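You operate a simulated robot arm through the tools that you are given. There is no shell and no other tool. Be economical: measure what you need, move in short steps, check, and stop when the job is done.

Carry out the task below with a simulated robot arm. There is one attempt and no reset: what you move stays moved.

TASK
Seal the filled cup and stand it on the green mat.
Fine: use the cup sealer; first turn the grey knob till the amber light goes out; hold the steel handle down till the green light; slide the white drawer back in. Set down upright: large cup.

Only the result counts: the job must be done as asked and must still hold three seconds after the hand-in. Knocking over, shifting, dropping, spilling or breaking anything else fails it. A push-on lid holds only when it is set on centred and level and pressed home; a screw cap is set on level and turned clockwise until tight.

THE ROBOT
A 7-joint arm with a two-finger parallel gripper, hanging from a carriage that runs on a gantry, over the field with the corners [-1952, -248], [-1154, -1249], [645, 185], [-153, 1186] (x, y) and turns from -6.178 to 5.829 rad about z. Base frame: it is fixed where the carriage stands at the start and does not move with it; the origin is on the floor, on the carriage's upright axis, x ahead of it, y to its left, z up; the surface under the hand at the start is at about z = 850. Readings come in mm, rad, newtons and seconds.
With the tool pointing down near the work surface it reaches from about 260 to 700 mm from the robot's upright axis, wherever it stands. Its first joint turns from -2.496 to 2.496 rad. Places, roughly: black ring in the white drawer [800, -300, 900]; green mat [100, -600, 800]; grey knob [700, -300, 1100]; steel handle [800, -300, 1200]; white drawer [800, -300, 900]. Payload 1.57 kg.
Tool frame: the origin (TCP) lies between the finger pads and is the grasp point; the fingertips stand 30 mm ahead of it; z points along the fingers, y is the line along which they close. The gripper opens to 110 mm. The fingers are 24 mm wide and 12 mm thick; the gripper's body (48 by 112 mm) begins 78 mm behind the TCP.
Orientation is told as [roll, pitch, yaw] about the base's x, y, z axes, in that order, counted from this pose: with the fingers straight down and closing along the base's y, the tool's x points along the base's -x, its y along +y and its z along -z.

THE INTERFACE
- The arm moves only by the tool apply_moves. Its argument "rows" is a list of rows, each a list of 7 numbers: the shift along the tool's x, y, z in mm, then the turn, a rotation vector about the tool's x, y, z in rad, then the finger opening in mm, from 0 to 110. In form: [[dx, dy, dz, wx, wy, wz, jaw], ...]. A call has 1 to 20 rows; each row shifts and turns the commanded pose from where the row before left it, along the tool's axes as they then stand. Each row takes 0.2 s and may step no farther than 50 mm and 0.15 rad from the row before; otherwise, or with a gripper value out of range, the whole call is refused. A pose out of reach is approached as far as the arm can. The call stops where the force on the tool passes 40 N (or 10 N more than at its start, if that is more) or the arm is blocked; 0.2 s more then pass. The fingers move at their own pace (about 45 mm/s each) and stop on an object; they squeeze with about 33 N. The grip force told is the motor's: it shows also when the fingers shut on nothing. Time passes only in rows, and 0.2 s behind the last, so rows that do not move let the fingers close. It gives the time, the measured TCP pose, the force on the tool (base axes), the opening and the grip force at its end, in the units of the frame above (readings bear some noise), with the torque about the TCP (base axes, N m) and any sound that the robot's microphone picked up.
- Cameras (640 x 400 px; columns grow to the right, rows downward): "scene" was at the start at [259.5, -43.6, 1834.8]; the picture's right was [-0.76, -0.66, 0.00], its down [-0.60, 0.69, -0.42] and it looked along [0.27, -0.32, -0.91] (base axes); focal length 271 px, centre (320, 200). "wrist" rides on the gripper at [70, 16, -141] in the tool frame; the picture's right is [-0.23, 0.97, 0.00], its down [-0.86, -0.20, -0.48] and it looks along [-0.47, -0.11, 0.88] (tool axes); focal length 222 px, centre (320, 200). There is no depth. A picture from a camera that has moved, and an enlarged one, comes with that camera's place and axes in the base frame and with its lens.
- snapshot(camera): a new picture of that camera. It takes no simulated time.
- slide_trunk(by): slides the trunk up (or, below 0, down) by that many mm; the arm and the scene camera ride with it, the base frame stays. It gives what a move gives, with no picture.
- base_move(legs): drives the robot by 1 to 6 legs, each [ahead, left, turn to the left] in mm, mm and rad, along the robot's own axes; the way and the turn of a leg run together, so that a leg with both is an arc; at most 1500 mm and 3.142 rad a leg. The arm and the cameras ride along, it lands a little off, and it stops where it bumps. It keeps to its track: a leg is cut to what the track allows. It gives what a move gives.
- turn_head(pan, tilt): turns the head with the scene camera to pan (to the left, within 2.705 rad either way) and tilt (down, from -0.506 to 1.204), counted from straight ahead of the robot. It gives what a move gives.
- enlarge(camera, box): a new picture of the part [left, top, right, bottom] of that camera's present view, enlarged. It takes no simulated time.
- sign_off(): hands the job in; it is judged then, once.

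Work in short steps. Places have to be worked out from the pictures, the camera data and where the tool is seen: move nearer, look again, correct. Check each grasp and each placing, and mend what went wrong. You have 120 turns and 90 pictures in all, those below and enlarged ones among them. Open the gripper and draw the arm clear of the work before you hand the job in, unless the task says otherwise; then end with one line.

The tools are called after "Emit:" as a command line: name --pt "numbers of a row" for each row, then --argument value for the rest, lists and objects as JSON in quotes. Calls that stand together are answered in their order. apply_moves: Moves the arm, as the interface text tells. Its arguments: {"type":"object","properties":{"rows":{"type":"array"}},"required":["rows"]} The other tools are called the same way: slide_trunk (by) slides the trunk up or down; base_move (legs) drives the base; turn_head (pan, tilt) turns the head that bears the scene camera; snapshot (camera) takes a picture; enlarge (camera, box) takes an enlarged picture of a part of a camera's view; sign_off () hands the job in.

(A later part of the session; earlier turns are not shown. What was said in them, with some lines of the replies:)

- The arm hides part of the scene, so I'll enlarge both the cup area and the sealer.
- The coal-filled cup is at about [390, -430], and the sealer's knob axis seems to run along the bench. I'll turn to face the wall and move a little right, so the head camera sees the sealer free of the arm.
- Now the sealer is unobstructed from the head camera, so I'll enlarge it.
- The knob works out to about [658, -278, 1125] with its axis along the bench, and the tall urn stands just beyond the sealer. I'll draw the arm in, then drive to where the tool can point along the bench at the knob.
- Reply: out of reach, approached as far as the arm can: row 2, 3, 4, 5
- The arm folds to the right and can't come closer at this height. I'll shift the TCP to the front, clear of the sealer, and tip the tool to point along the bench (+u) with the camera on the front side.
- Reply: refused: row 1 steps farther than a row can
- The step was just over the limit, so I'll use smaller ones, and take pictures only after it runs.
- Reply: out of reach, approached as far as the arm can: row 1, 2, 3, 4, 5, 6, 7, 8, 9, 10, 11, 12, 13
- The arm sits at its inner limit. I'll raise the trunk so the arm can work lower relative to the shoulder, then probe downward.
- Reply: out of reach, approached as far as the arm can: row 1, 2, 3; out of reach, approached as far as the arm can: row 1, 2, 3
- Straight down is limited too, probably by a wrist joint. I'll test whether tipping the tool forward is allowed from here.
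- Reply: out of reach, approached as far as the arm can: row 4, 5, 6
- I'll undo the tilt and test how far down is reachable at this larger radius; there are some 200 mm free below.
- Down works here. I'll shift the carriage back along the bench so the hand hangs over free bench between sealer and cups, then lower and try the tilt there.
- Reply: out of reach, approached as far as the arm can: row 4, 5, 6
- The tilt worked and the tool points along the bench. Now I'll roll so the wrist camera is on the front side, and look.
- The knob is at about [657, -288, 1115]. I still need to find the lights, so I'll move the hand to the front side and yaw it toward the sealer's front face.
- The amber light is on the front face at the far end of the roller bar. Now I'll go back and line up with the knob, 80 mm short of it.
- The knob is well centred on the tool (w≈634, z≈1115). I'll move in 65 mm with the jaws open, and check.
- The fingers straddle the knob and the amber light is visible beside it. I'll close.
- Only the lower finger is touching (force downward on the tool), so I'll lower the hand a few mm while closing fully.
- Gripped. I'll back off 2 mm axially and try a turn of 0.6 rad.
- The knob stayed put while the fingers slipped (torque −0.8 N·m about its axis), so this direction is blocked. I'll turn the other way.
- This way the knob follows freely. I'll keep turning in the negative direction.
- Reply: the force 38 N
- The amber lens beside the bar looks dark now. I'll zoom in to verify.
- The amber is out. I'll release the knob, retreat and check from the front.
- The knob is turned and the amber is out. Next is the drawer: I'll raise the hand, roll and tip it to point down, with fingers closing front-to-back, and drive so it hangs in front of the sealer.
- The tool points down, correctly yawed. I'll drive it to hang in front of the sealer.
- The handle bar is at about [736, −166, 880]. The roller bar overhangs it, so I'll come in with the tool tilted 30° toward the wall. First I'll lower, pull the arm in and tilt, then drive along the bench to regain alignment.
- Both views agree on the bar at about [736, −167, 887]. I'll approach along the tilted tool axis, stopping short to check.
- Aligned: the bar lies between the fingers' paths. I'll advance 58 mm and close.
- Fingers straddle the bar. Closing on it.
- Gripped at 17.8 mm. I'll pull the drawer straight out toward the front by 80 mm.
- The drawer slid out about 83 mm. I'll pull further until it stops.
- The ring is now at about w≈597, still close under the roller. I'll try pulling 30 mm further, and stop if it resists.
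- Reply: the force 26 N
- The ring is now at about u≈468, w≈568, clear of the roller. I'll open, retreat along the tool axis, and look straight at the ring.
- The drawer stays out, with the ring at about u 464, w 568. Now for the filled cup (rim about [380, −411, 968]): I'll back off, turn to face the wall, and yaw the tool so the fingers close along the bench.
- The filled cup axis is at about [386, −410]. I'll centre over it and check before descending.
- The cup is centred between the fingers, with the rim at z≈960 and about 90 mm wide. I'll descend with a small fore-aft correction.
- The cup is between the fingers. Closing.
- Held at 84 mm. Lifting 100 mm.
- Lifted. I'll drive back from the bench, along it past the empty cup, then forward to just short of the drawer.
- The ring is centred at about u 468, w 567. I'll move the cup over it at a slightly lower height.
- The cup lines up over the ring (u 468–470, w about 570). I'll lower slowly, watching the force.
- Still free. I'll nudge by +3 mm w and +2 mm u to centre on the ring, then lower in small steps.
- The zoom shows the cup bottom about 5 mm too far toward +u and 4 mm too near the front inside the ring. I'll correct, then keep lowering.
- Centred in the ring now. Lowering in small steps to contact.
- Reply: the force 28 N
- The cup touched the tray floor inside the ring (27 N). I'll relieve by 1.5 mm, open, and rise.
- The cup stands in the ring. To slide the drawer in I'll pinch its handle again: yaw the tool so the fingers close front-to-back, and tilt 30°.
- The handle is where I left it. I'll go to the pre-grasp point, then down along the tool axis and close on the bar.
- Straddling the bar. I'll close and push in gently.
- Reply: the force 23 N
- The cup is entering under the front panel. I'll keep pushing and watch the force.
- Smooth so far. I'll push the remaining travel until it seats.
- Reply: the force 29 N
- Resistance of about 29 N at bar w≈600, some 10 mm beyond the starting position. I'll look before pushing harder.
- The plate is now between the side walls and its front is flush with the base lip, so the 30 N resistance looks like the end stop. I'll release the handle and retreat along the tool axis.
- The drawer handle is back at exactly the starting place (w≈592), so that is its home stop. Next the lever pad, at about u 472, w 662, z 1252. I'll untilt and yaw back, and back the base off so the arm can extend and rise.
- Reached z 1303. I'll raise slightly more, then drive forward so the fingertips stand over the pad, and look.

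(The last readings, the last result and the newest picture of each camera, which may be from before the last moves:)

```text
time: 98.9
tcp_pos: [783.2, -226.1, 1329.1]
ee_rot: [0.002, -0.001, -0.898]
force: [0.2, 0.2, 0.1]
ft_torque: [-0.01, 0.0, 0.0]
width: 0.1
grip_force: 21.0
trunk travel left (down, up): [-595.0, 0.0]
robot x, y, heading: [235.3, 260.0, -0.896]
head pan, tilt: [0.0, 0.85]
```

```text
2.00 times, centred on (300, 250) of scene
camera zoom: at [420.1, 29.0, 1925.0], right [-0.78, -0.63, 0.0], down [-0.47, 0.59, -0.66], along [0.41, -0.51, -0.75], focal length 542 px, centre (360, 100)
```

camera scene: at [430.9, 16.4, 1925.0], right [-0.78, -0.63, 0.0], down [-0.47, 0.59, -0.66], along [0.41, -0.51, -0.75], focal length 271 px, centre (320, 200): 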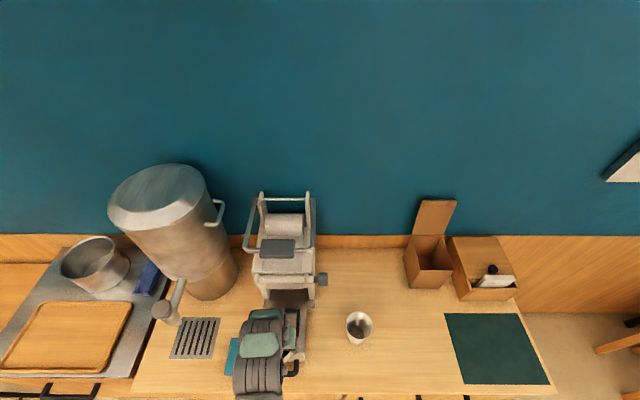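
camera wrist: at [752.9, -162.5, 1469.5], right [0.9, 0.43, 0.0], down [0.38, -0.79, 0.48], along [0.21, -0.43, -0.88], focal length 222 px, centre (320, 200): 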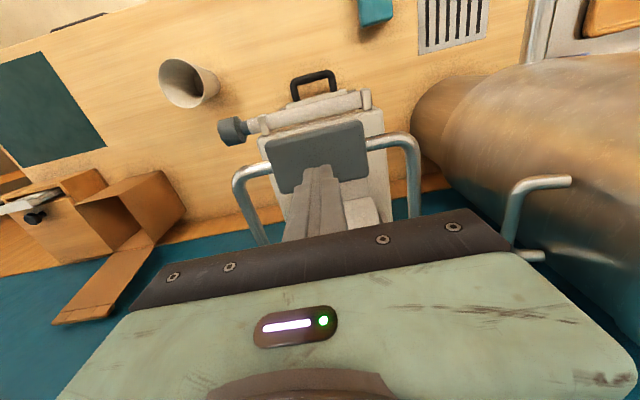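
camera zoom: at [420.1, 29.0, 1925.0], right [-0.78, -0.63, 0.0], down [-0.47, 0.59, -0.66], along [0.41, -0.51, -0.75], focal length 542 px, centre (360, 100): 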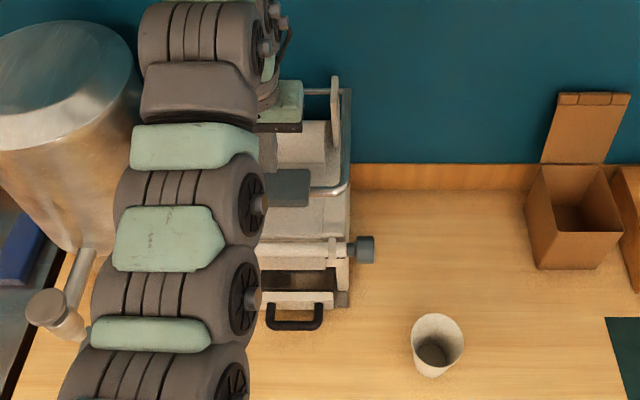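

The fingertips are right over the pad centre. I'll lower to contact and begin pressing.

Emit:
apply_moves --pt "0 0 20 0 0 0 0" --pt "0 0 15 0 0 0 0" --pt "0 0 10 0 0 0 0" --pt "0 0 10 0 0 0 0" --pt "0 0 10 0 0 0 0"

Emit:
apply_moves --pt "0 0 10 0 0 0 0" --pt "0 0 10 0 0 0 0" --pt "0 0 10 0 0 0 0"

Emit:
snapshot --camera "wrist"

```text
time: 100.1
tcp_pos: [784.4, -226.3, 1263.9]
ee_rot: [0.0, -0.001, -0.898]
force: [-2.0, -0.3, 4.0]
ft_torque: [-0.07, 0.05, 0.02]
width: 0.1
grip_force: 21.7
trunk travel left (down, up): [-595.0, 0.0]
robot x, y, heading: [233.2, 261.7, -0.898]
head pan, tilt: [0.0, 0.85]
```

```text
time: 100.9
tcp_pos: [783.6, -226.2, 1233.2]
ee_rot: [0.0, 0.0, -0.899]
force: [-0.2, 1.2, 7.1]
ft_torque: [-0.05, -0.05, 0.1]
width: 0.2
grip_force: 21.7
trunk travel left (down, up): [-595.0, 0.0]
robot x, y, heading: [231.9, 259.8, -0.897]
head pan, tilt: [0.0, 0.85]
```

```text
23 pictures are left
camera wrist: at [753.1, -161.7, 1374.5], right [0.9, 0.43, 0.0], down [0.38, -0.79, 0.48], along [0.21, -0.43, -0.88], focal length 222 px, centre (320, 200)
```

wrist: 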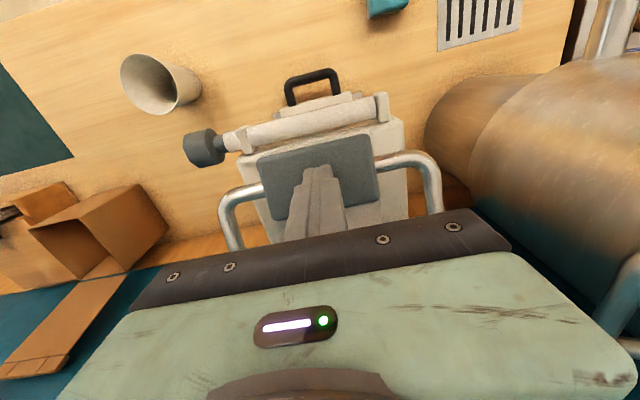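

The lever follows with only 7 N. I'll keep pressing down.

Emit:
apply_moves --pt "0 0 10 0 0 0 0" --pt "0 0 10 0 0 0 0" --pt "0 0 10 0 0 0 0" --pt "0 0 10 0 0 0 0"

Emit:
snapshot --camera "wrist"

```text
time: 101.6
tcp_pos: [784.5, -227.2, 1217.1]
ee_rot: [0.002, -0.003, -0.899]
force: [-8.2, 7.1, 22.8]
ft_torque: [-0.07, 0.1, 0.16]
width: 0.0
grip_force: 21.2
trunk travel left (down, up): [-595.0, 0.0]
robot x, y, heading: [236.4, 262.3, -0.897]
head pan, tilt: [0.0, 0.85]
stopped in row 3: the force on the tool passed its limit at 65 N (the readings are from after the stop); the commanded pose is now the measured one
```

```text
22 pictures are left
camera wrist: at [753.6, -162.7, 1357.9], right [0.9, 0.43, 0.0], down [0.37, -0.79, 0.48], along [0.21, -0.43, -0.88], focal length 222 px, centre (320, 200)
```

wrist: 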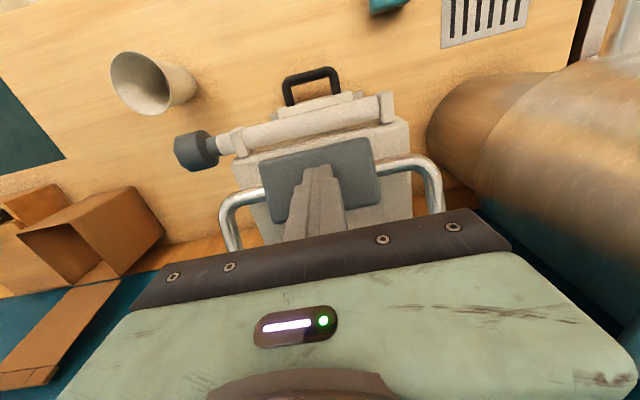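

It met a hard stop (tip z≈1187), now with 23 N. I'll hold there for a couple of seconds and look for the light.

Emit:
apply_moves --pt "0 0 1 0 0 0 0" --pt "0 0 0 0 0 0 0" --pt "0 0 0 0 0 0 0" --pt "0 0 0 0 0 0 0" --pt "0 0 0 0 0 0 0" --pt "0 0 0 0 0 0 0" --pt "0 0 0 0 0 0 0" --pt "0 0 0 0 0 0 0" --pt "0 0 0 0 0 0 0" --pt "0 0 0 0 0 0 0"

Emit:
enlarge --camera "wrist" --box '[220, 60, 420, 200]'

Emit:
enlarge --camera "scene" --box '[220, 180, 380, 340]'

```text
time: 102.0
tcp_pos: [783.3, -227.1, 1216.1]
ee_rot: [0.003, -0.006, -0.898]
force: [-6.9, 6.4, 19.2]
ft_torque: [-0.01, 0.11, 0.09]
width: 0.3
grip_force: 21.5
trunk travel left (down, up): [-595.0, 0.0]
robot x, y, heading: [228.9, 261.6, -0.898]
head pan, tilt: [0.0, 0.85]
stopped in row 2: the force on the tool passed its limit at 42 N (the readings are from after the stop); the commanded pose is now the measured one
```

```text
2.86 times, centred on (320, 130) of wrist
camera zoom: at [753.2, -162.5, 1357.7], right [0.9, 0.43, 0.0], down [0.37, -0.79, 0.48], along [0.21, -0.43, -0.88], focal length 635 px, centre (320, 400)
```

zoom: 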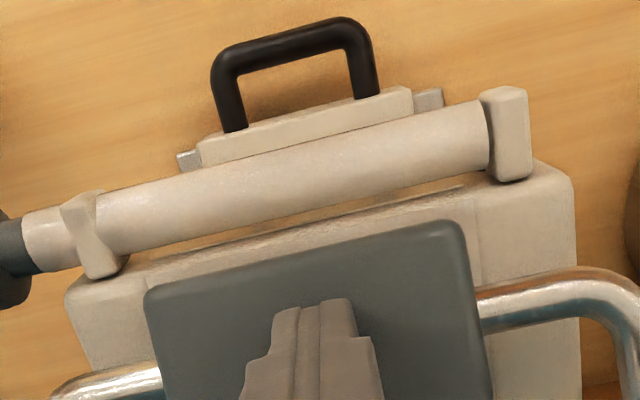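

```text
2.50 times, centred on (300, 260) of scene
camera zoom: at [419.7, 29.2, 1925.1], right [-0.78, -0.63, 0.0], down [-0.47, 0.59, -0.66], along [0.41, -0.52, -0.75], focal length 677 px, centre (370, 50)
```

zoom: 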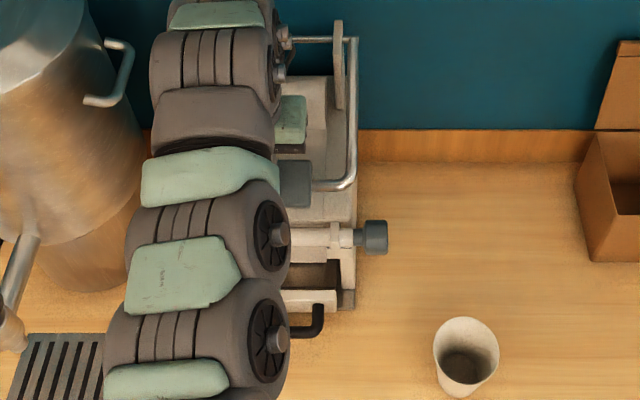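

I'll hold with no further push and listen for a sound.

Emit:
apply_moves --pt "0 0 0 0 0 0 0" --pt "0 0 0 0 0 0 0" --pt "0 0 0 0 0 0 0" --pt "0 0 0 0 0 0 0" --pt "0 0 0 0 0 0 0" --pt "0 0 0 0 0 0 0" --pt "0 0 0 0 0 0 0" --pt "0 0 0 0 0 0 0" --pt "0 0 0 0 0 0 0" --pt "0 0 0 0 0 0 0"

Emit:
snapshot --camera "wrist"

```text
time: 103.7
tcp_pos: [784.4, -227.2, 1216.9]
ee_rot: [0.002, -0.005, -0.898]
force: [-7.5, 4.5, 17.9]
ft_torque: [-0.06, 0.12, 0.12]
width: 0.0
grip_force: 21.8
trunk travel left (down, up): [-595.0, 0.0]
robot x, y, heading: [232.4, 260.1, -0.894]
head pan, tilt: [0.0, 0.85]
stopped in row 8: the force on the tool passed its limit at 40 N (the readings are from after the stop); the commanded pose is now the measured one
```

```text
19 pictures are left
camera wrist: at [753.2, -162.5, 1357.7], right [0.9, 0.43, 0.0], down [0.37, -0.79, 0.48], along [0.21, -0.43, -0.88], focal length 222 px, centre (320, 200)
```

wrist: 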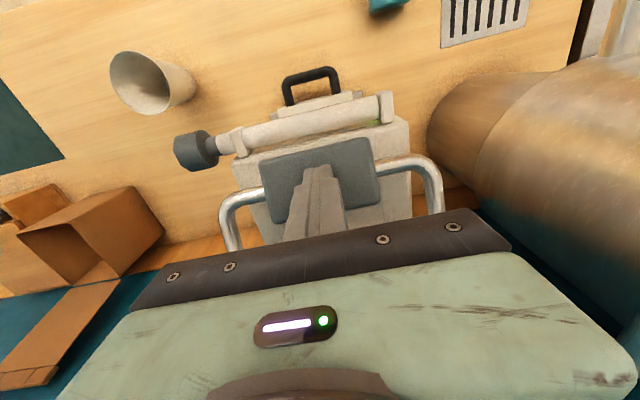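

There seems to be a hint of green behind the roller's far end, so I'll zoom in.

Emit:
enlarge --camera "wrist" --box '[320, 80, 430, 160]'

```text
5.00 times, centred on (375, 120) of wrist
camera zoom: at [753.2, -162.5, 1357.7], right [0.9, 0.43, 0.0], down [0.37, -0.79, 0.48], along [0.21, -0.43, -0.88], focal length 1111 px, centre (45, 600)
```

zoom: 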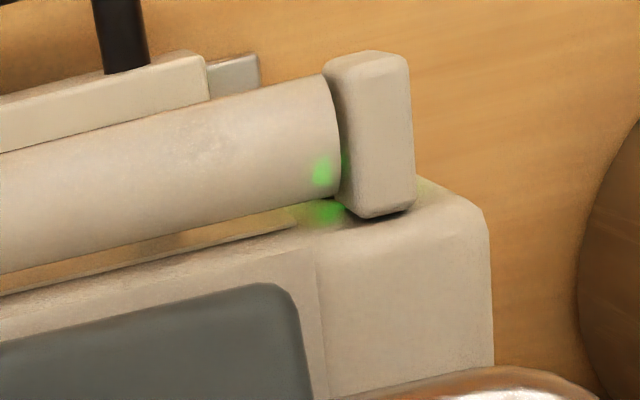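

The green light is on: sealed. I'll raise gently, letting the lever come up.

Emit:
apply_moves --pt "0 0 -10 0 0 0 0" --pt "0 0 -10 0 0 0 0" --pt "0 0 -15 0 0 0 0" --pt "0 0 -15 0 0 0 0" --pt "0 0 -20 0 0 0 0" --pt "0 0 -20 0 0 0 0" --pt "0 0 -20 0 0 0 0"

Emit:
base_move --legs '[[-165, 0, 0]]'

Emit:
enlarge --camera "scene" --box '[200, 150, 400, 350]'

```text
time: 105.3
tcp_pos: [785.1, -227.0, 1328.1]
ee_rot: [0.002, -0.002, -0.898]
force: [-0.2, -0.2, -0.2]
ft_torque: [0.02, 0.01, -0.01]
width: 0.1
grip_force: 21.3
trunk travel left (down, up): [-595.0, 0.0]
robot x, y, heading: [235.4, 259.9, -0.891]
head pan, tilt: [0.0, 0.85]
```

```text
time: 106.8
tcp_pos: [680.3, -97.9, 1327.7]
ee_rot: [0.002, 0.0, -0.901]
force: [0.1, 0.1, 0.2]
ft_torque: [0.0, 0.01, -0.01]
width: 0.2
grip_force: 21.3
trunk travel left (down, up): [-595.0, 0.0]
robot x, y, heading: [127.7, 389.0, -0.892]
head pan, tilt: [0.0, 0.85]
```

```text
2.00 times, centred on (300, 250) of scene
camera zoom: at [316.1, 158.3, 1925.1], right [-0.78, -0.62, 0.0], down [-0.47, 0.59, -0.66], along [0.41, -0.52, -0.75], focal length 542 px, centre (360, 100)
```

zoom: 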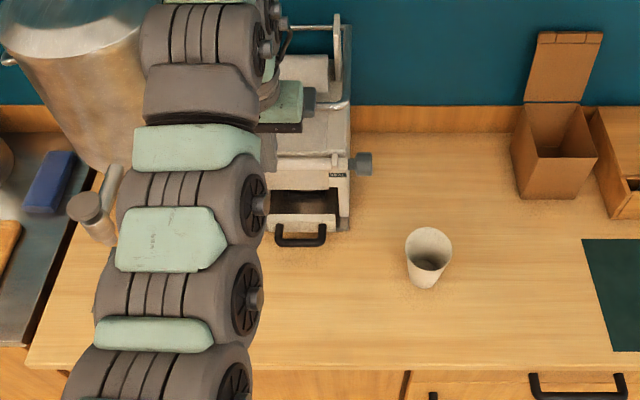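

Lever released. Back to the drawer: I'll lower, retract, drive forward and reorient for the handle pinch.

Emit:
apply_moves --pt "0 0 45 0 0 0 0" --pt "0 0 45 0 0 0 0" --pt "0 0 45 0 0 0 0" --pt "0 0 45 0 0 0 0" --pt "0 0 45 0 0 0 0" --pt "0 0 43 0 0 0 0" --pt "44 0 0 0 0 0 20" --pt "44 0 0 0 0 0 30" --pt "44 0 0 0 0 0 40" --pt "44 0 0 0 0 0 40"

Emit:
base_move --legs '[[186, 0, 0]]'

Emit:
apply_moves --pt "0 0 0 0 0 -0.1428 40" --pt "0 0 0 0 0 -0.1428 40" --pt "0 0 0 0 0 -0.1428 40" --pt "0 0 0 0 0 -0.1428 40" --pt "0 0 0 0 0 -0.1428 40" --pt "0 0 0 0 0 -0.1428 40" --pt "0 0 0 0 0 -0.1428 40" --pt "0 0 0 0 0 -0.1428 40" --pt "0 0 0 0 0 -0.1428 40" --pt "0 0 0 0 0 -0.1428 40" --pt "0 0 0 0 0 -0.1428 40" --pt "0 0 0 0.132 0 0 40" --pt "0 0 0 0.132 0 0 40" --pt "0 0 0 0.132 0 0 40" --pt "0 0 0 0.132 0 0 40"

```text
time: 109.0
tcp_pos: [572.5, 39.4, 1058.3]
ee_rot: [0.005, -0.005, -0.902]
force: [1.0, 0.2, 0.5]
ft_torque: [-0.01, 0.08, 0.03]
width: 40.2
grip_force: 0.0
trunk travel left (down, up): [-595.0, 0.0]
robot x, y, heading: [130.7, 393.4, -0.897]
head pan, tilt: [0.0, 0.85]
```

```text
time: 110.5
tcp_pos: [688.8, -104.9, 1057.1]
ee_rot: [0.003, -0.002, -0.899]
force: [0.0, -0.2, 0.3]
ft_torque: [0.01, 0.0, 0.01]
width: 39.9
grip_force: 0.1
trunk travel left (down, up): [-595.0, 0.0]
robot x, y, heading: [246.6, 245.7, -0.888]
head pan, tilt: [0.0, 0.85]
```

```text
time: 113.7
tcp_pos: [687.5, -103.5, 1056.5]
ee_rot: [-0.532, -0.003, 0.672]
force: [0.5, -0.7, 0.5]
ft_torque: [0.02, 0.05, -0.03]
width: 40.0
grip_force: 0.1
trunk travel left (down, up): [-595.0, 0.0]
robot x, y, heading: [246.8, 244.9, -0.894]
head pan, tilt: [0.0, 0.85]
```

Now down along the tool axis onto the handle bar, straddling it.

Emit:
apply_moves --pt "3 14.7 20 0 0 0 40" --pt "0 0 45 0 0 0 40" --pt "0 0 45 0 0 0 40" --pt "0 0 35 0 0 0 40" --pt "0 0 20 0 0 0 40" --pt "0 0 10 0 0 0 40"

Emit:
enlarge --camera "wrist" --box '[100, 20, 420, 240]'

```text
time: 115.1
tcp_pos: [733.1, -165.2, 898.7]
ee_rot: [-0.53, -0.003, 0.674]
force: [0.2, 0.4, -0.1]
ft_torque: [-0.02, 0.01, -0.01]
width: 40.0
grip_force: 0.1
trunk travel left (down, up): [-595.0, 0.0]
robot x, y, heading: [244.0, 245.2, -0.892]
head pan, tilt: [0.0, 0.85]
```

```text
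1.82 times, centred on (260, 130) of wrist
camera zoom: at [625.5, -143.1, 1010.9], right [-0.34, 0.8, -0.49], down [0.62, 0.59, 0.52], along [0.7, -0.13, -0.7], focal length 404 px, centre (429, 327)
```

zoom: 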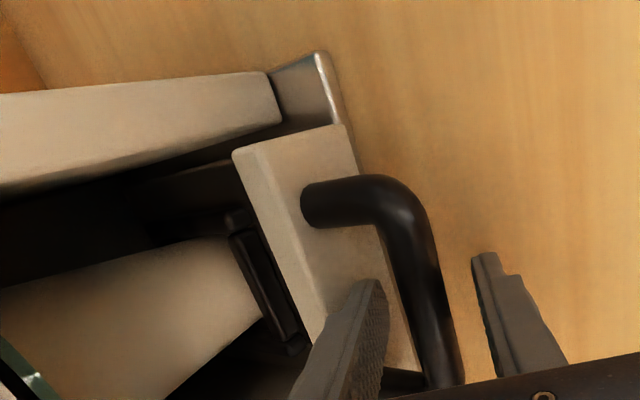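

A film lid shows on the cup. I'll close and pull the drawer out gently.

Emit:
apply_moves --pt "0 0 0 0 0 0 10" --pt "0 0 0 0 0 0 5" --pt "0 0 0 0 0 0 5" --pt "0 4.3 -2.5 0 0 0 5" --pt "0 8.63 -5.05 0 0 0 5" --pt "0 8.63 -5.05 0 0 0 5" --pt "0 8.63 -5.05 0 0 0 5" --pt "0 8.63 -5.05 0 0 0 5" --pt "0 8.63 -5.05 0 0 0 5" --pt "0 8.63 -5.05 0 0 0 5" --pt "0 8.63 -5.05 0 0 0 5" --pt "0 8.63 -5.05 0 0 0 5" --pt "0 8.63 -5.05 0 0 0 5" --pt "0 8.63 -5.05 0 0 0 5" --pt "0 8.63 -5.05 0 0 0 5" --pt "0 8.63 -5.05 0 0 0 5" --pt "0 8.63 -5.05 0 0 0 5" --pt "0 8.63 -5.05 0 0 0 5"

Emit:
apply_moves --pt "0 8.63 -5.05 0 0 0 5" --pt "0 8.63 -5.05 0 0 0 5" --pt "0 6 -3.5 0 0 0 5"

Emit:
snapshot --camera "wrist"

```text
time: 118.9
tcp_pos: [643.8, -52.5, 898.5]
ee_rot: [-0.532, -0.001, 0.672]
force: [-5.2, -2.9, 24.2]
ft_torque: [-0.4, 0.42, 0.61]
width: 17.8
grip_force: 32.6
trunk travel left (down, up): [-595.0, 0.0]
robot x, y, heading: [246.2, 243.6, -0.896]
head pan, tilt: [0.0, 0.85]
```

```text
time: 119.7
tcp_pos: [627.6, -32.7, 898.6]
ee_rot: [-0.531, -0.001, 0.672]
force: [-5.4, -3.9, 8.9]
ft_torque: [-0.44, 0.52, 0.51]
width: 17.9
grip_force: 32.2
trunk travel left (down, up): [-595.0, 0.0]
robot x, y, heading: [248.4, 243.2, -0.897]
head pan, tilt: [0.0, 0.85]
```

```text
15 pictures are left
camera wrist: at [519.2, -10.0, 1011.4], right [-0.34, 0.8, -0.49], down [0.62, 0.59, 0.52], along [0.7, -0.13, -0.7], focal length 222 px, centre (320, 200)
```

wrist: 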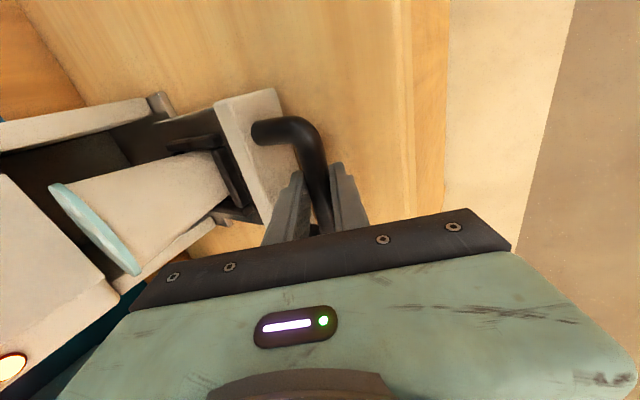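

The cup carries its film lid. I'll pull 7 mm more to match the earlier placing position, release, retreat and reorient for the cup.

Emit:
apply_moves --pt "0 6 -3.5 0 0 0 5" --pt "0 0 0 0 0 0 36" --pt "0 0 0 0 0 0 40" --pt "0 1 -25 0 0 0 40" --pt "0 0 -40 0 0 0 40" --pt "0 0 -40 0 0 0 40" --pt "0 0 -40 0 0 0 40" --pt "0 0 -30 -0.132 0 0 60" --pt "0 0 0 -0.132 0 0 80" --pt "0 0 0 -0.132 0 0 108" --pt "0 0 0 -0.132 0 0 108"

Emit:
apply_moves --pt "0 0 0 0 0 0.1428 108" --pt "0 0 0 0 0 0.1428 108" --pt "0 0 0 0 0 0.1428 108" --pt "0 0 0 0 0 0.1428 108" --pt "0 0 0 0 0 0.1428 108" --pt "0 0 0 0 0 0.1428 108" --pt "0 0 0 0 0 0.1428 108" --pt "0 0 0 0 0 0.1428 108" --pt "0 0 0 0 0 0.1428 108" --pt "0 0 0 0 0 0.1428 108" --pt "0 0 0 0 0 0.1428 108"

Emit:
enlarge --camera "scene" --box '[200, 220, 380, 380]'

```text
time: 122.1
tcp_pos: [576.7, 33.3, 1031.9]
ee_rot: [-0.117, -0.003, 0.666]
force: [-1.3, -0.4, -0.2]
ft_torque: [0.06, -0.04, 0.0]
width: 108.3
grip_force: 0.0
out of reach, approached as far as the arm can: row 8, 11
trunk travel left (down, up): [-595.0, 0.0]
robot x, y, heading: [248.3, 245.0, -0.893]
head pan, tilt: [0.0, 0.85]
```

```text
time: 124.5
tcp_pos: [574.2, 36.6, 1031.7]
ee_rot: [0.003, -0.091, -0.901]
force: [-0.9, 0.1, 0.7]
ft_torque: [0.03, -0.05, 0.0]
width: 108.1
grip_force: 0.0
trunk travel left (down, up): [-595.0, 0.0]
robot x, y, heading: [243.8, 245.0, -0.896]
head pan, tilt: [0.0, 0.85]
```

```text
2.50 times, centred on (290, 300) of scene
camera zoom: at [432.7, 13.5, 1925.1], right [-0.78, -0.63, 0.0], down [-0.47, 0.59, -0.66], along [0.41, -0.51, -0.75], focal length 677 px, centre (395, -50)
```

zoom: 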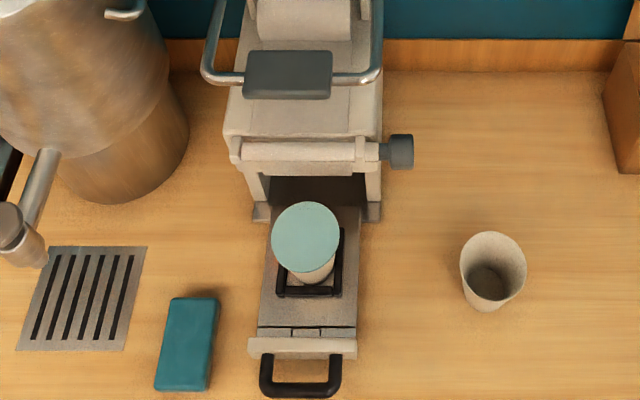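

Tool is nearly upright; a small tilt remains. I'll move over the cup (u 467, w about 572) at z 1060 while levelling, and check.

Emit:
apply_moves --pt "-35 -1 0 0 0 0 108" --pt "-35 -1 0 0 0.045 0 108" --pt "-35 -1 -10 0 0.046 0 108" --pt "-35 -1 -10 0 0 0 108" --pt "-35 -1 -15 0 0 0 108" --pt "-35 0 0 0 0 0 108"

Emit:
snapshot --camera "wrist"

```text
time: 125.9
tcp_pos: [701.2, -129.7, 1074.1]
ee_rot: [0.006, 0.002, -0.898]
force: [-0.5, 1.2, 0.4]
ft_torque: [-0.03, 0.01, -0.02]
width: 108.0
grip_force: 0.0
trunk travel left (down, up): [-595.0, 0.0]
robot x, y, heading: [245.4, 242.8, -0.896]
head pan, tilt: [0.0, 0.85]
```

```text
13 pictures are left
camera wrist: at [670.9, -66.4, 1215.0], right [0.9, 0.43, 0.0], down [0.38, -0.79, 0.48], along [0.21, -0.43, -0.88], focal length 222 px, centre (320, 200)
```

wrist: 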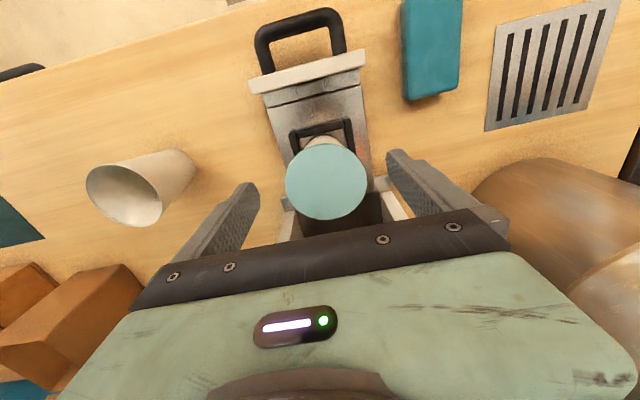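

The film-lid centre is at about u 469.5, w 568. I'll centre and descend to the same grip height (z 936).

Emit:
apply_moves --pt "-30 1.5 15 0 0 0 108" --pt "0 0 25 0 0 0 108"

Emit:
snapshot --camera "wrist"

```text
time: 126.5
tcp_pos: [720.7, -152.4, 1034.8]
ee_rot: [0.004, 0.0, -0.899]
force: [-0.4, 0.0, -0.8]
ft_torque: [0.02, 0.02, -0.03]
width: 107.9
grip_force: 0.1
trunk travel left (down, up): [-595.0, 0.0]
robot x, y, heading: [248.6, 242.7, -0.894]
head pan, tilt: [0.0, 0.85]
```

```text
12 pictures are left
camera wrist: at [690.5, -89.5, 1175.0], right [0.9, 0.43, 0.0], down [0.38, -0.79, 0.48], along [0.21, -0.43, -0.88], focal length 222 px, centre (320, 200)
```

wrist: 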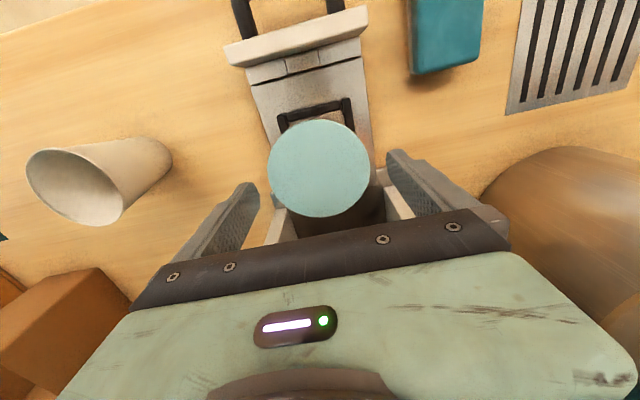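

Well centred. Descending and closing.

Emit:
apply_moves --pt "2 0 25 0 0 0 108" --pt "0 0 25 0 0 0 108" --pt "0 0 25 0 0 0 108" --pt "0 0 22 0 0 0 108" --pt "0 0 0 0 0 0 95" --pt "0 0 0 0 0 0 75" --pt "0 0 0 0 0 0 60" --pt "0 0 0 0 0 0 60" --pt "0 0 0 0 0 0 60"

```text
time: 128.5
tcp_pos: [720.3, -149.6, 937.6]
ee_rot: [0.002, 0.002, -0.9]
force: [-0.6, 0.0, -0.1]
ft_torque: [0.01, 0.0, -0.01]
width: 83.6
grip_force: 33.0
trunk travel left (down, up): [-595.0, 0.0]
robot x, y, heading: [246.9, 243.8, -0.896]
head pan, tilt: [0.0, 0.85]
```

Held at 83.6 mm. I'll lift 50 mm straight up, then up and back away from the roller.

Emit:
apply_moves --pt "0 0 -10 0 0 0 60" --pt "0 0 -20 0 0 0 60" --pt "0 0 -20 0 0 0 60" --pt "20 0 -20 0 0 0 60" --pt "30 0 -15 0 0 0 60" --pt "35 0 0 0 0 0 60"

Emit:
snapshot --camera "wrist"

```text
time: 129.9
tcp_pos: [664.8, -88.3, 1022.8]
ee_rot: [0.003, -0.002, -0.897]
force: [0.6, -0.1, -3.0]
ft_torque: [0.04, 0.05, -0.02]
width: 83.5
grip_force: 33.2
trunk travel left (down, up): [-595.0, 0.0]
robot x, y, heading: [241.4, 245.7, -0.895]
head pan, tilt: [0.0, 0.85]
```

```text
11 pictures are left
camera wrist: at [634.5, -23.9, 1163.1], right [0.9, 0.43, 0.0], down [0.37, -0.79, 0.48], along [0.21, -0.43, -0.88], focal length 222 px, centre (320, 200)
```

wrist: 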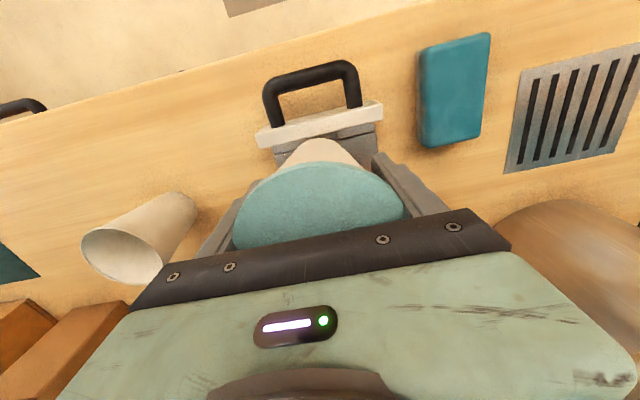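

The sealed cup is clear. The mat centre works out to about u −275, w 495, so I'll drive back, along the bench, then forward over it.

Emit:
base_move --legs '[[-110, 0, 0], [0, -740, 0], [120, 0, 0]]'

Emit:
snapshot --camera "wrist"

Emit:
snapshot --camera "scene"

```text
time: 135.5
tcp_pos: [107.3, -546.4, 1021.9]
ee_rot: [0.005, 0.002, -0.889]
force: [0.5, 0.7, -4.0]
ft_torque: [0.03, 0.01, -0.01]
width: 83.4
grip_force: 33.1
trunk travel left (down, up): [-595.0, 0.0]
robot x, y, heading: [-313.1, -215.4, -0.889]
head pan, tilt: [0.0, 0.85]
```

```text
10 pictures are left
camera wrist: at [75.6, -483.2, 1162.3], right [0.9, 0.44, 0.0], down [0.38, -0.79, 0.48], along [0.21, -0.43, -0.88], focal length 222 px, centre (320, 200)
```

wrist: 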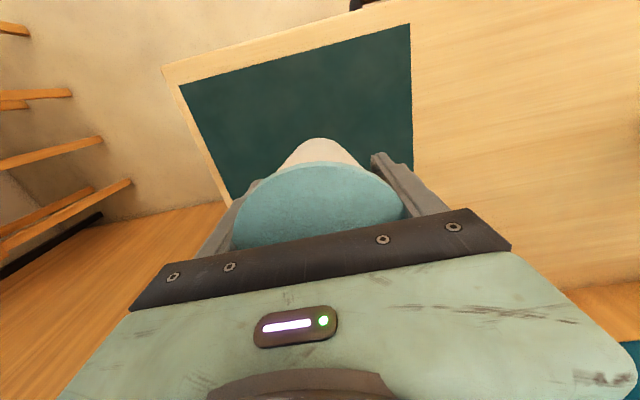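

```text
9 pictures are left
camera scene: at [-126.3, -448.0, 1925.0], right [-0.77, -0.63, 0.0], down [-0.48, 0.58, -0.66], along [0.42, -0.51, -0.75], focal length 271 px, centre (320, 200)
```

scene: 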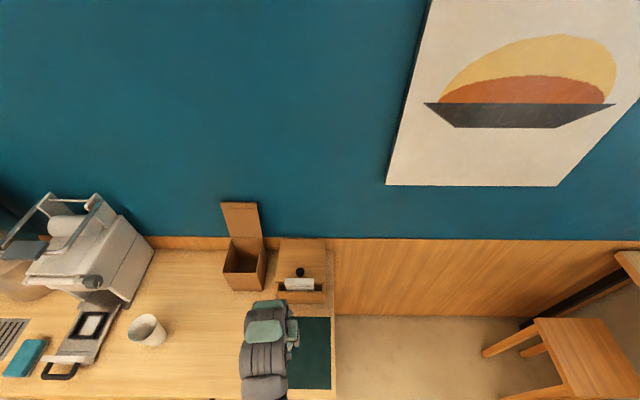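

The cup is above the mat (mat centre u −273, w 478). I'll nudge toward the centre and lower; contact is expected at TCP z≈916.

Emit:
apply_moves --pt "14 -14 20 0 0 0 60" --pt "0 0 25 0 0 0 60" --pt "0 0 25 0 0 0 60" --pt "0 0 17 0 0 0 60" --pt "0 0 6 0 0 0 60"

Emit:
apply_moves --pt "0 0 3 0 0 0 60" --pt "0 0 2 0 0 0 60"

```text
time: 136.7
tcp_pos: [86.2, -543.9, 929.3]
ee_rot: [0.004, 0.001, -0.889]
force: [-0.9, -0.7, -1.9]
ft_torque: [-0.02, -0.02, 0.01]
width: 83.6
grip_force: 33.2
trunk travel left (down, up): [-595.0, 0.0]
robot x, y, heading: [-315.1, -219.5, -0.885]
head pan, tilt: [0.0, 0.85]
```

```text
time: 137.3
tcp_pos: [88.1, -546.1, 923.0]
ee_rot: [0.004, -0.001, -0.889]
force: [0.6, -0.1, -3.0]
ft_torque: [0.03, 0.0, 0.01]
width: 83.6
grip_force: 33.1
trunk travel left (down, up): [-595.0, 0.0]
robot x, y, heading: [-313.9, -220.0, -0.891]
head pan, tilt: [0.0, 0.85]
```

Not yet in contact. I'll continue in 2 mm steps.

Emit:
apply_moves --pt "0 0 2 0 0 0 60" --pt "0 0 2 0 0 0 60"

Emit:
apply_moves --pt "0 0 1.5 0 0 0 60" --pt "0 0 1 0 0 0 60"

```text
time: 137.9
tcp_pos: [86.9, -544.9, 919.7]
ee_rot: [0.003, 0.0, -0.891]
force: [0.5, -0.2, -3.8]
ft_torque: [0.04, 0.0, -0.01]
width: 83.3
grip_force: 33.1
trunk travel left (down, up): [-595.0, 0.0]
robot x, y, heading: [-316.5, -214.8, -0.887]
head pan, tilt: [0.0, 0.85]
```

```text
time: 138.5
tcp_pos: [86.9, -544.0, 917.3]
ee_rot: [0.003, 0.0, -0.89]
force: [-0.1, 0.3, -3.7]
ft_torque: [0.0, 0.03, 0.01]
width: 83.6
grip_force: 33.1
trunk travel left (down, up): [-595.0, 0.0]
robot x, y, heading: [-317.0, -219.5, -0.887]
head pan, tilt: [0.0, 0.85]
```

Emit:
apply_moves --pt "0 0 1 0 0 0 60" --pt "0 0 1 0 0 0 60"

Emit:
apply_moves --pt "0 0 1 0 0 0 60" --pt "0 0 1 0 0 0 60"

```text
time: 139.1
tcp_pos: [87.8, -543.2, 916.2]
ee_rot: [0.004, -0.001, -0.89]
force: [-3.1, 0.4, 4.8]
ft_torque: [0.05, 0.0, 0.03]
width: 83.8
grip_force: 32.8
trunk travel left (down, up): [-595.0, 0.0]
robot x, y, heading: [-313.1, -221.8, -0.888]
head pan, tilt: [0.0, 0.85]
```

```text
time: 139.7
tcp_pos: [87.3, -546.0, 916.6]
ee_rot: [0.004, -0.002, -0.888]
force: [-7.7, 3.4, 33.0]
ft_torque: [0.03, -0.23, 0.0]
width: 83.7
grip_force: 33.3
trunk travel left (down, up): [-595.0, 0.0]
robot x, y, heading: [-317.9, -223.2, -0.888]
head pan, tilt: [0.0, 0.85]
```

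The cup is in contact with the mat. I'll relieve the push, open, rise, and look.

Emit:
apply_moves --pt "0 0 -2 0 0 0 80" --pt "0 0 0 0 0 0 95" --pt "0 0 0 0 0 0 108" --pt "0 0 0 0 0 0 108" --pt "0 0 -25 0 0 0 108" --pt "0 0 -40 0 0 0 108" --pt "0 0 -40 0 0 0 108" --pt "0 0 -40 0 0 0 108"

Emit:
snapshot --camera "wrist"

```text
time: 141.5
tcp_pos: [87.9, -544.4, 1060.5]
ee_rot: [0.003, 0.002, -0.888]
force: [-0.1, 0.5, -0.3]
ft_torque: [-0.01, -0.05, 0.0]
width: 108.0
grip_force: 0.1
trunk travel left (down, up): [-595.0, 0.0]
robot x, y, heading: [-315.3, -220.9, -0.888]
head pan, tilt: [0.0, 0.85]
```

```text
8 pictures are left
camera wrist: at [55.9, -482.0, 1201.4], right [0.9, 0.44, 0.0], down [0.38, -0.79, 0.48], along [0.21, -0.43, -0.88], focal length 222 px, centre (320, 200)
```

wrist: 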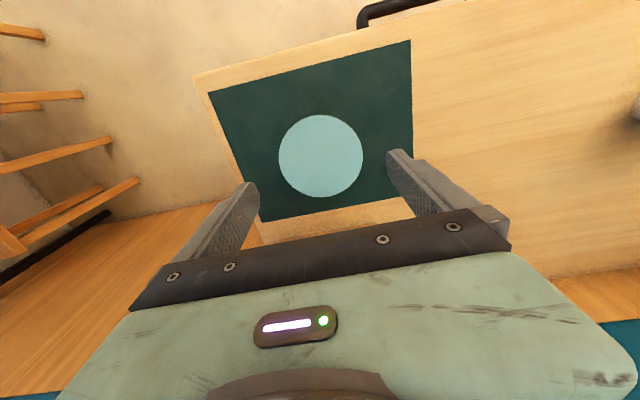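

The sealed cup stands upright on the mat. Now I'll go back to close the drawer.

Emit:
base_move --legs '[[-110, 0, 0], [0, 738, -0.008], [70, 0, 0]]'

Emit:
apply_moves --pt "0 0 10 0 0 -0.1428 60" --pt "0 0 10 0 0 -0.1428 60" --pt "0 0 10 0 0 -0.1428 60" --pt "0 0 10 0 0 -0.1428 60" --pt "0 0 0 0 0 -0.1428 40" --pt "0 0 0 0 0 -0.1428 40" --pt "0 0 0 0 0 -0.1428 40" --pt "0 0 0 0 0 -0.1428 40" --pt "0 0 0 0 0 -0.1428 40" --pt "0 0 0 0 0 -0.1428 40" --pt "0 0 0 0 0 -0.1428 40" --pt "0 0 0 0.132 0 0 40" --pt "0 0 0 0.132 0 0 40" --pt "0 0 0 0.132 0 0 40" --pt "0 0 0 0.132 0 0 40"

Emit:
snapshot --camera "wrist"

```text
time: 146.9
tcp_pos: [630.4, -61.3, 1058.3]
ee_rot: [0.004, -0.002, -0.91]
force: [-0.1, 0.1, 0.3]
ft_torque: [-0.01, -0.01, -0.04]
width: 108.0
grip_force: 0.0
trunk travel left (down, up): [-595.0, 0.0]
robot x, y, heading: [236.0, 278.2, -0.907]
head pan, tilt: [0.0, 0.85]
```

```text
time: 150.1
tcp_pos: [630.3, -62.0, 1020.1]
ee_rot: [-0.528, -0.003, 0.659]
force: [0.0, -0.4, 0.3]
ft_torque: [0.06, 0.04, 0.01]
width: 39.7
grip_force: 0.1
trunk travel left (down, up): [-595.0, 0.0]
robot x, y, heading: [231.7, 273.0, -0.904]
head pan, tilt: [0.0, 0.85]
```

```text
7 pictures are left
camera wrist: at [522.8, -37.9, 1134.3], right [-0.33, 0.8, -0.49], down [0.63, 0.58, 0.52], along [0.7, -0.14, -0.7], focal length 222 px, centre (320, 200)
```

wrist: 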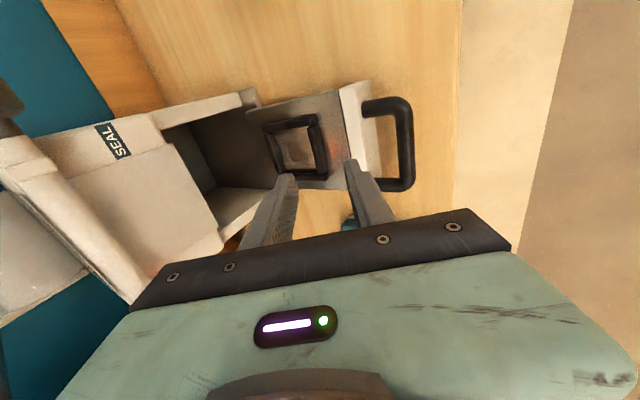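

The handle is at u 468, w 414, as expected. I'll move to it and straddle the bar.

Emit:
apply_moves --pt "-7 44 0 0 0 0 40" --pt "-6.7 45 0 0 0 0 40" --pt "0 0 30 0 0 0 40" --pt "0 0 25 0 0 0 40" --pt "0 0 20 0 0 0 40" --pt "0 0 13 0 0 0 40"

Emit:
enlarge --camera "wrist" --box '[160, 40, 480, 240]'

```text
time: 151.5
tcp_pos: [620.3, -27.6, 897.5]
ee_rot: [-0.525, -0.001, 0.66]
force: [1.1, -0.2, 0.2]
ft_torque: [-0.05, 0.01, -0.01]
width: 39.8
grip_force: 0.1
trunk travel left (down, up): [-595.0, 0.0]
robot x, y, heading: [235.2, 274.8, -0.902]
head pan, tilt: [0.0, 0.85]
```

```text
2.00 times, centred on (320, 140) of wrist
camera zoom: at [512.7, -4.1, 1011.4], right [-0.34, 0.81, -0.49], down [0.63, 0.58, 0.52], along [0.7, -0.14, -0.7], focal length 444 px, centre (320, 320)
```

zoom: 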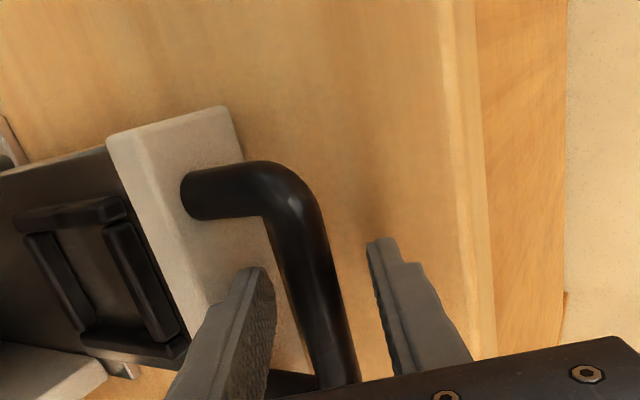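

Straddling. I'll close and push the drawer all the way in.

Emit:
apply_moves --pt "0 0 0 0 0 0 10" --pt "0 0 0 0 0 0 5" --pt "0 0 0 0 0 0 5" --pt "-0.1 -8.63 5.0 0 0 0 5" --pt "-0.1 -8.63 5.0 0 0 0 5" --pt "-0.1 -8.63 5.0 0 0 0 5" --pt "-0.1 -8.63 5.0 0 0 0 5" --pt "-0.1 -8.63 5.0 0 0 0 5" --pt "-0.1 -8.63 5.0 0 0 0 5" --pt "-0.1 -8.63 5.0 0 0 0 5" --pt "-0.1 -8.63 5.0 0 0 0 5" --pt "-0.1 -8.63 5.0 0 0 0 5" --pt "-0.1 -8.63 5.0 0 0 0 5" --pt "-0.1 -8.63 5.0 0 0 0 5" --pt "-0.1 -8.63 5.0 0 0 0 5" --pt "-0.1 -8.63 5.0 0 0 0 5" --pt "-0.1 -8.63 5.0 0 0 0 5" --pt "-0.1 -8.63 5.0 0 0 0 5"

Emit:
apply_moves --pt "-0.1 -8.63 5.0 0 0 0 5" --pt "-0.1 -8.63 5.0 0 0 0 5" --pt "-0.1 -5 3 0 0 0 5" --pt "-0.1 -4 2.3 0 0 0 5" --pt "0 -4 2.3 0 0 0 5" --pt "0 -3 1.8 0 0 0 5"

```text
time: 155.3
tcp_pos: [713.2, -143.2, 898.3]
ee_rot: [-0.523, -0.001, 0.658]
force: [-0.4, -0.5, -15.7]
ft_torque: [-0.32, 0.51, 0.48]
width: 17.9
grip_force: 32.5
trunk travel left (down, up): [-595.0, 0.0]
robot x, y, heading: [234.7, 273.1, -0.905]
head pan, tilt: [0.0, 0.85]
```

```text
time: 156.7
tcp_pos: [734.8, -168.7, 896.3]
ee_rot: [-0.519, -0.001, 0.659]
force: [-21.6, 21.8, 15.5]
ft_torque: [-0.12, 0.34, 0.72]
width: 18.3
grip_force: 32.6
trunk travel left (down, up): [-595.0, 0.0]
robot x, y, heading: [235.4, 273.2, -0.907]
head pan, tilt: [0.0, 0.85]
```

It's at the end stop (30 N, w≈590, same as before). Releasing and retreating.

Emit:
apply_moves --pt "0 0 0 0 0 0 36" --pt "0 0 0 0 0 0 40" --pt "0 1 -25 0 0 0 40" --pt "0 0 -40 0 0 0 40" --pt "0 0 -40 0 0 0 40" --pt "0 0 -40 0 0 0 60" --pt "0 0 -40 -0.13 0 0 60" --pt "0 0 0 -0.13 0 0 60" --pt "0 0 0 -0.13 0 0 60" --pt "0 0 0 -0.13 0 0 60"

Emit:
snapshot --camera "wrist"

Emit:
base_move --legs '[[-250, 0, 0]]'

Emit:
snapshot --camera "scene"

```text
time: 158.9
tcp_pos: [680.0, -100.1, 1057.2]
ee_rot: [-0.006, -0.004, 0.661]
force: [-0.3, 0.0, 0.0]
ft_torque: [-0.02, 0.0, 0.02]
width: 59.8
grip_force: 0.1
trunk travel left (down, up): [-595.0, 0.0]
robot x, y, heading: [238.2, 270.6, -0.905]
head pan, tilt: [0.0, 0.85]
```

```text
5 pictures are left
camera wrist: at [614.2, -130.6, 1199.4], right [-0.42, 0.91, 0.0], down [0.8, 0.37, 0.48], along [0.44, 0.2, -0.88], focal length 222 px, centre (320, 200)
```

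wrist: 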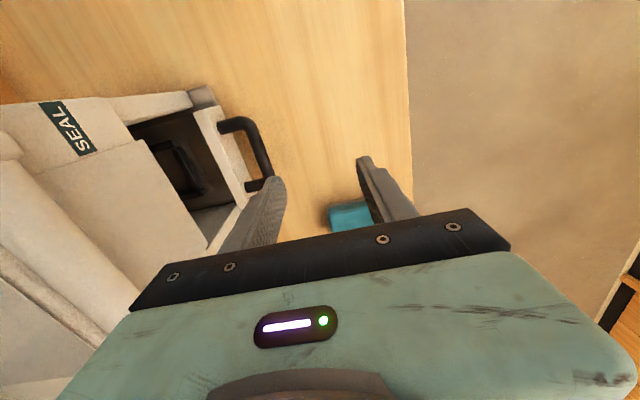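

```text
time: 160.7
tcp_pos: [526.8, 95.6, 1058.2]
ee_rot: [-0.007, -0.005, 0.659]
force: [0.5, -0.2, 0.1]
ft_torque: [-0.03, 0.03, -0.03]
width: 60.2
grip_force: 0.1
trunk travel left (down, up): [-595.0, 0.0]
robot x, y, heading: [83.0, 465.5, -0.904]
head pan, tilt: [0.0, 0.85]
```

```text
4 pictures are left
camera scene: at [266.0, 235.4, 1925.1], right [-0.79, -0.62, 0.0], down [-0.46, 0.59, -0.66], along [0.41, -0.52, -0.75], focal length 271 px, centre (320, 200)
```

scene: 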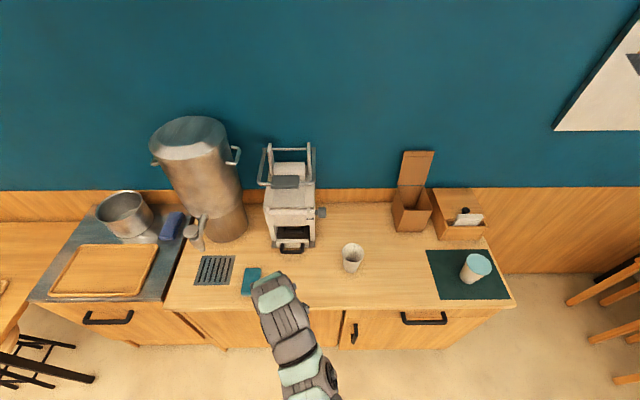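

The sealed cup stands upright on the mat, the drawer is in, and the arm is clear with the gripper open. Handing in.

Emit:
sign_off

```text
The job is handed in.
```

The filled cup is sealed with a film lid and stands upright on the green mat. The drawer is pushed back in to its end stop. The amber light was out before I sealed and the green light came on while I held the handle down. An amber glow showed on the sealer when I pulled the drawer back out, and I left it that way.
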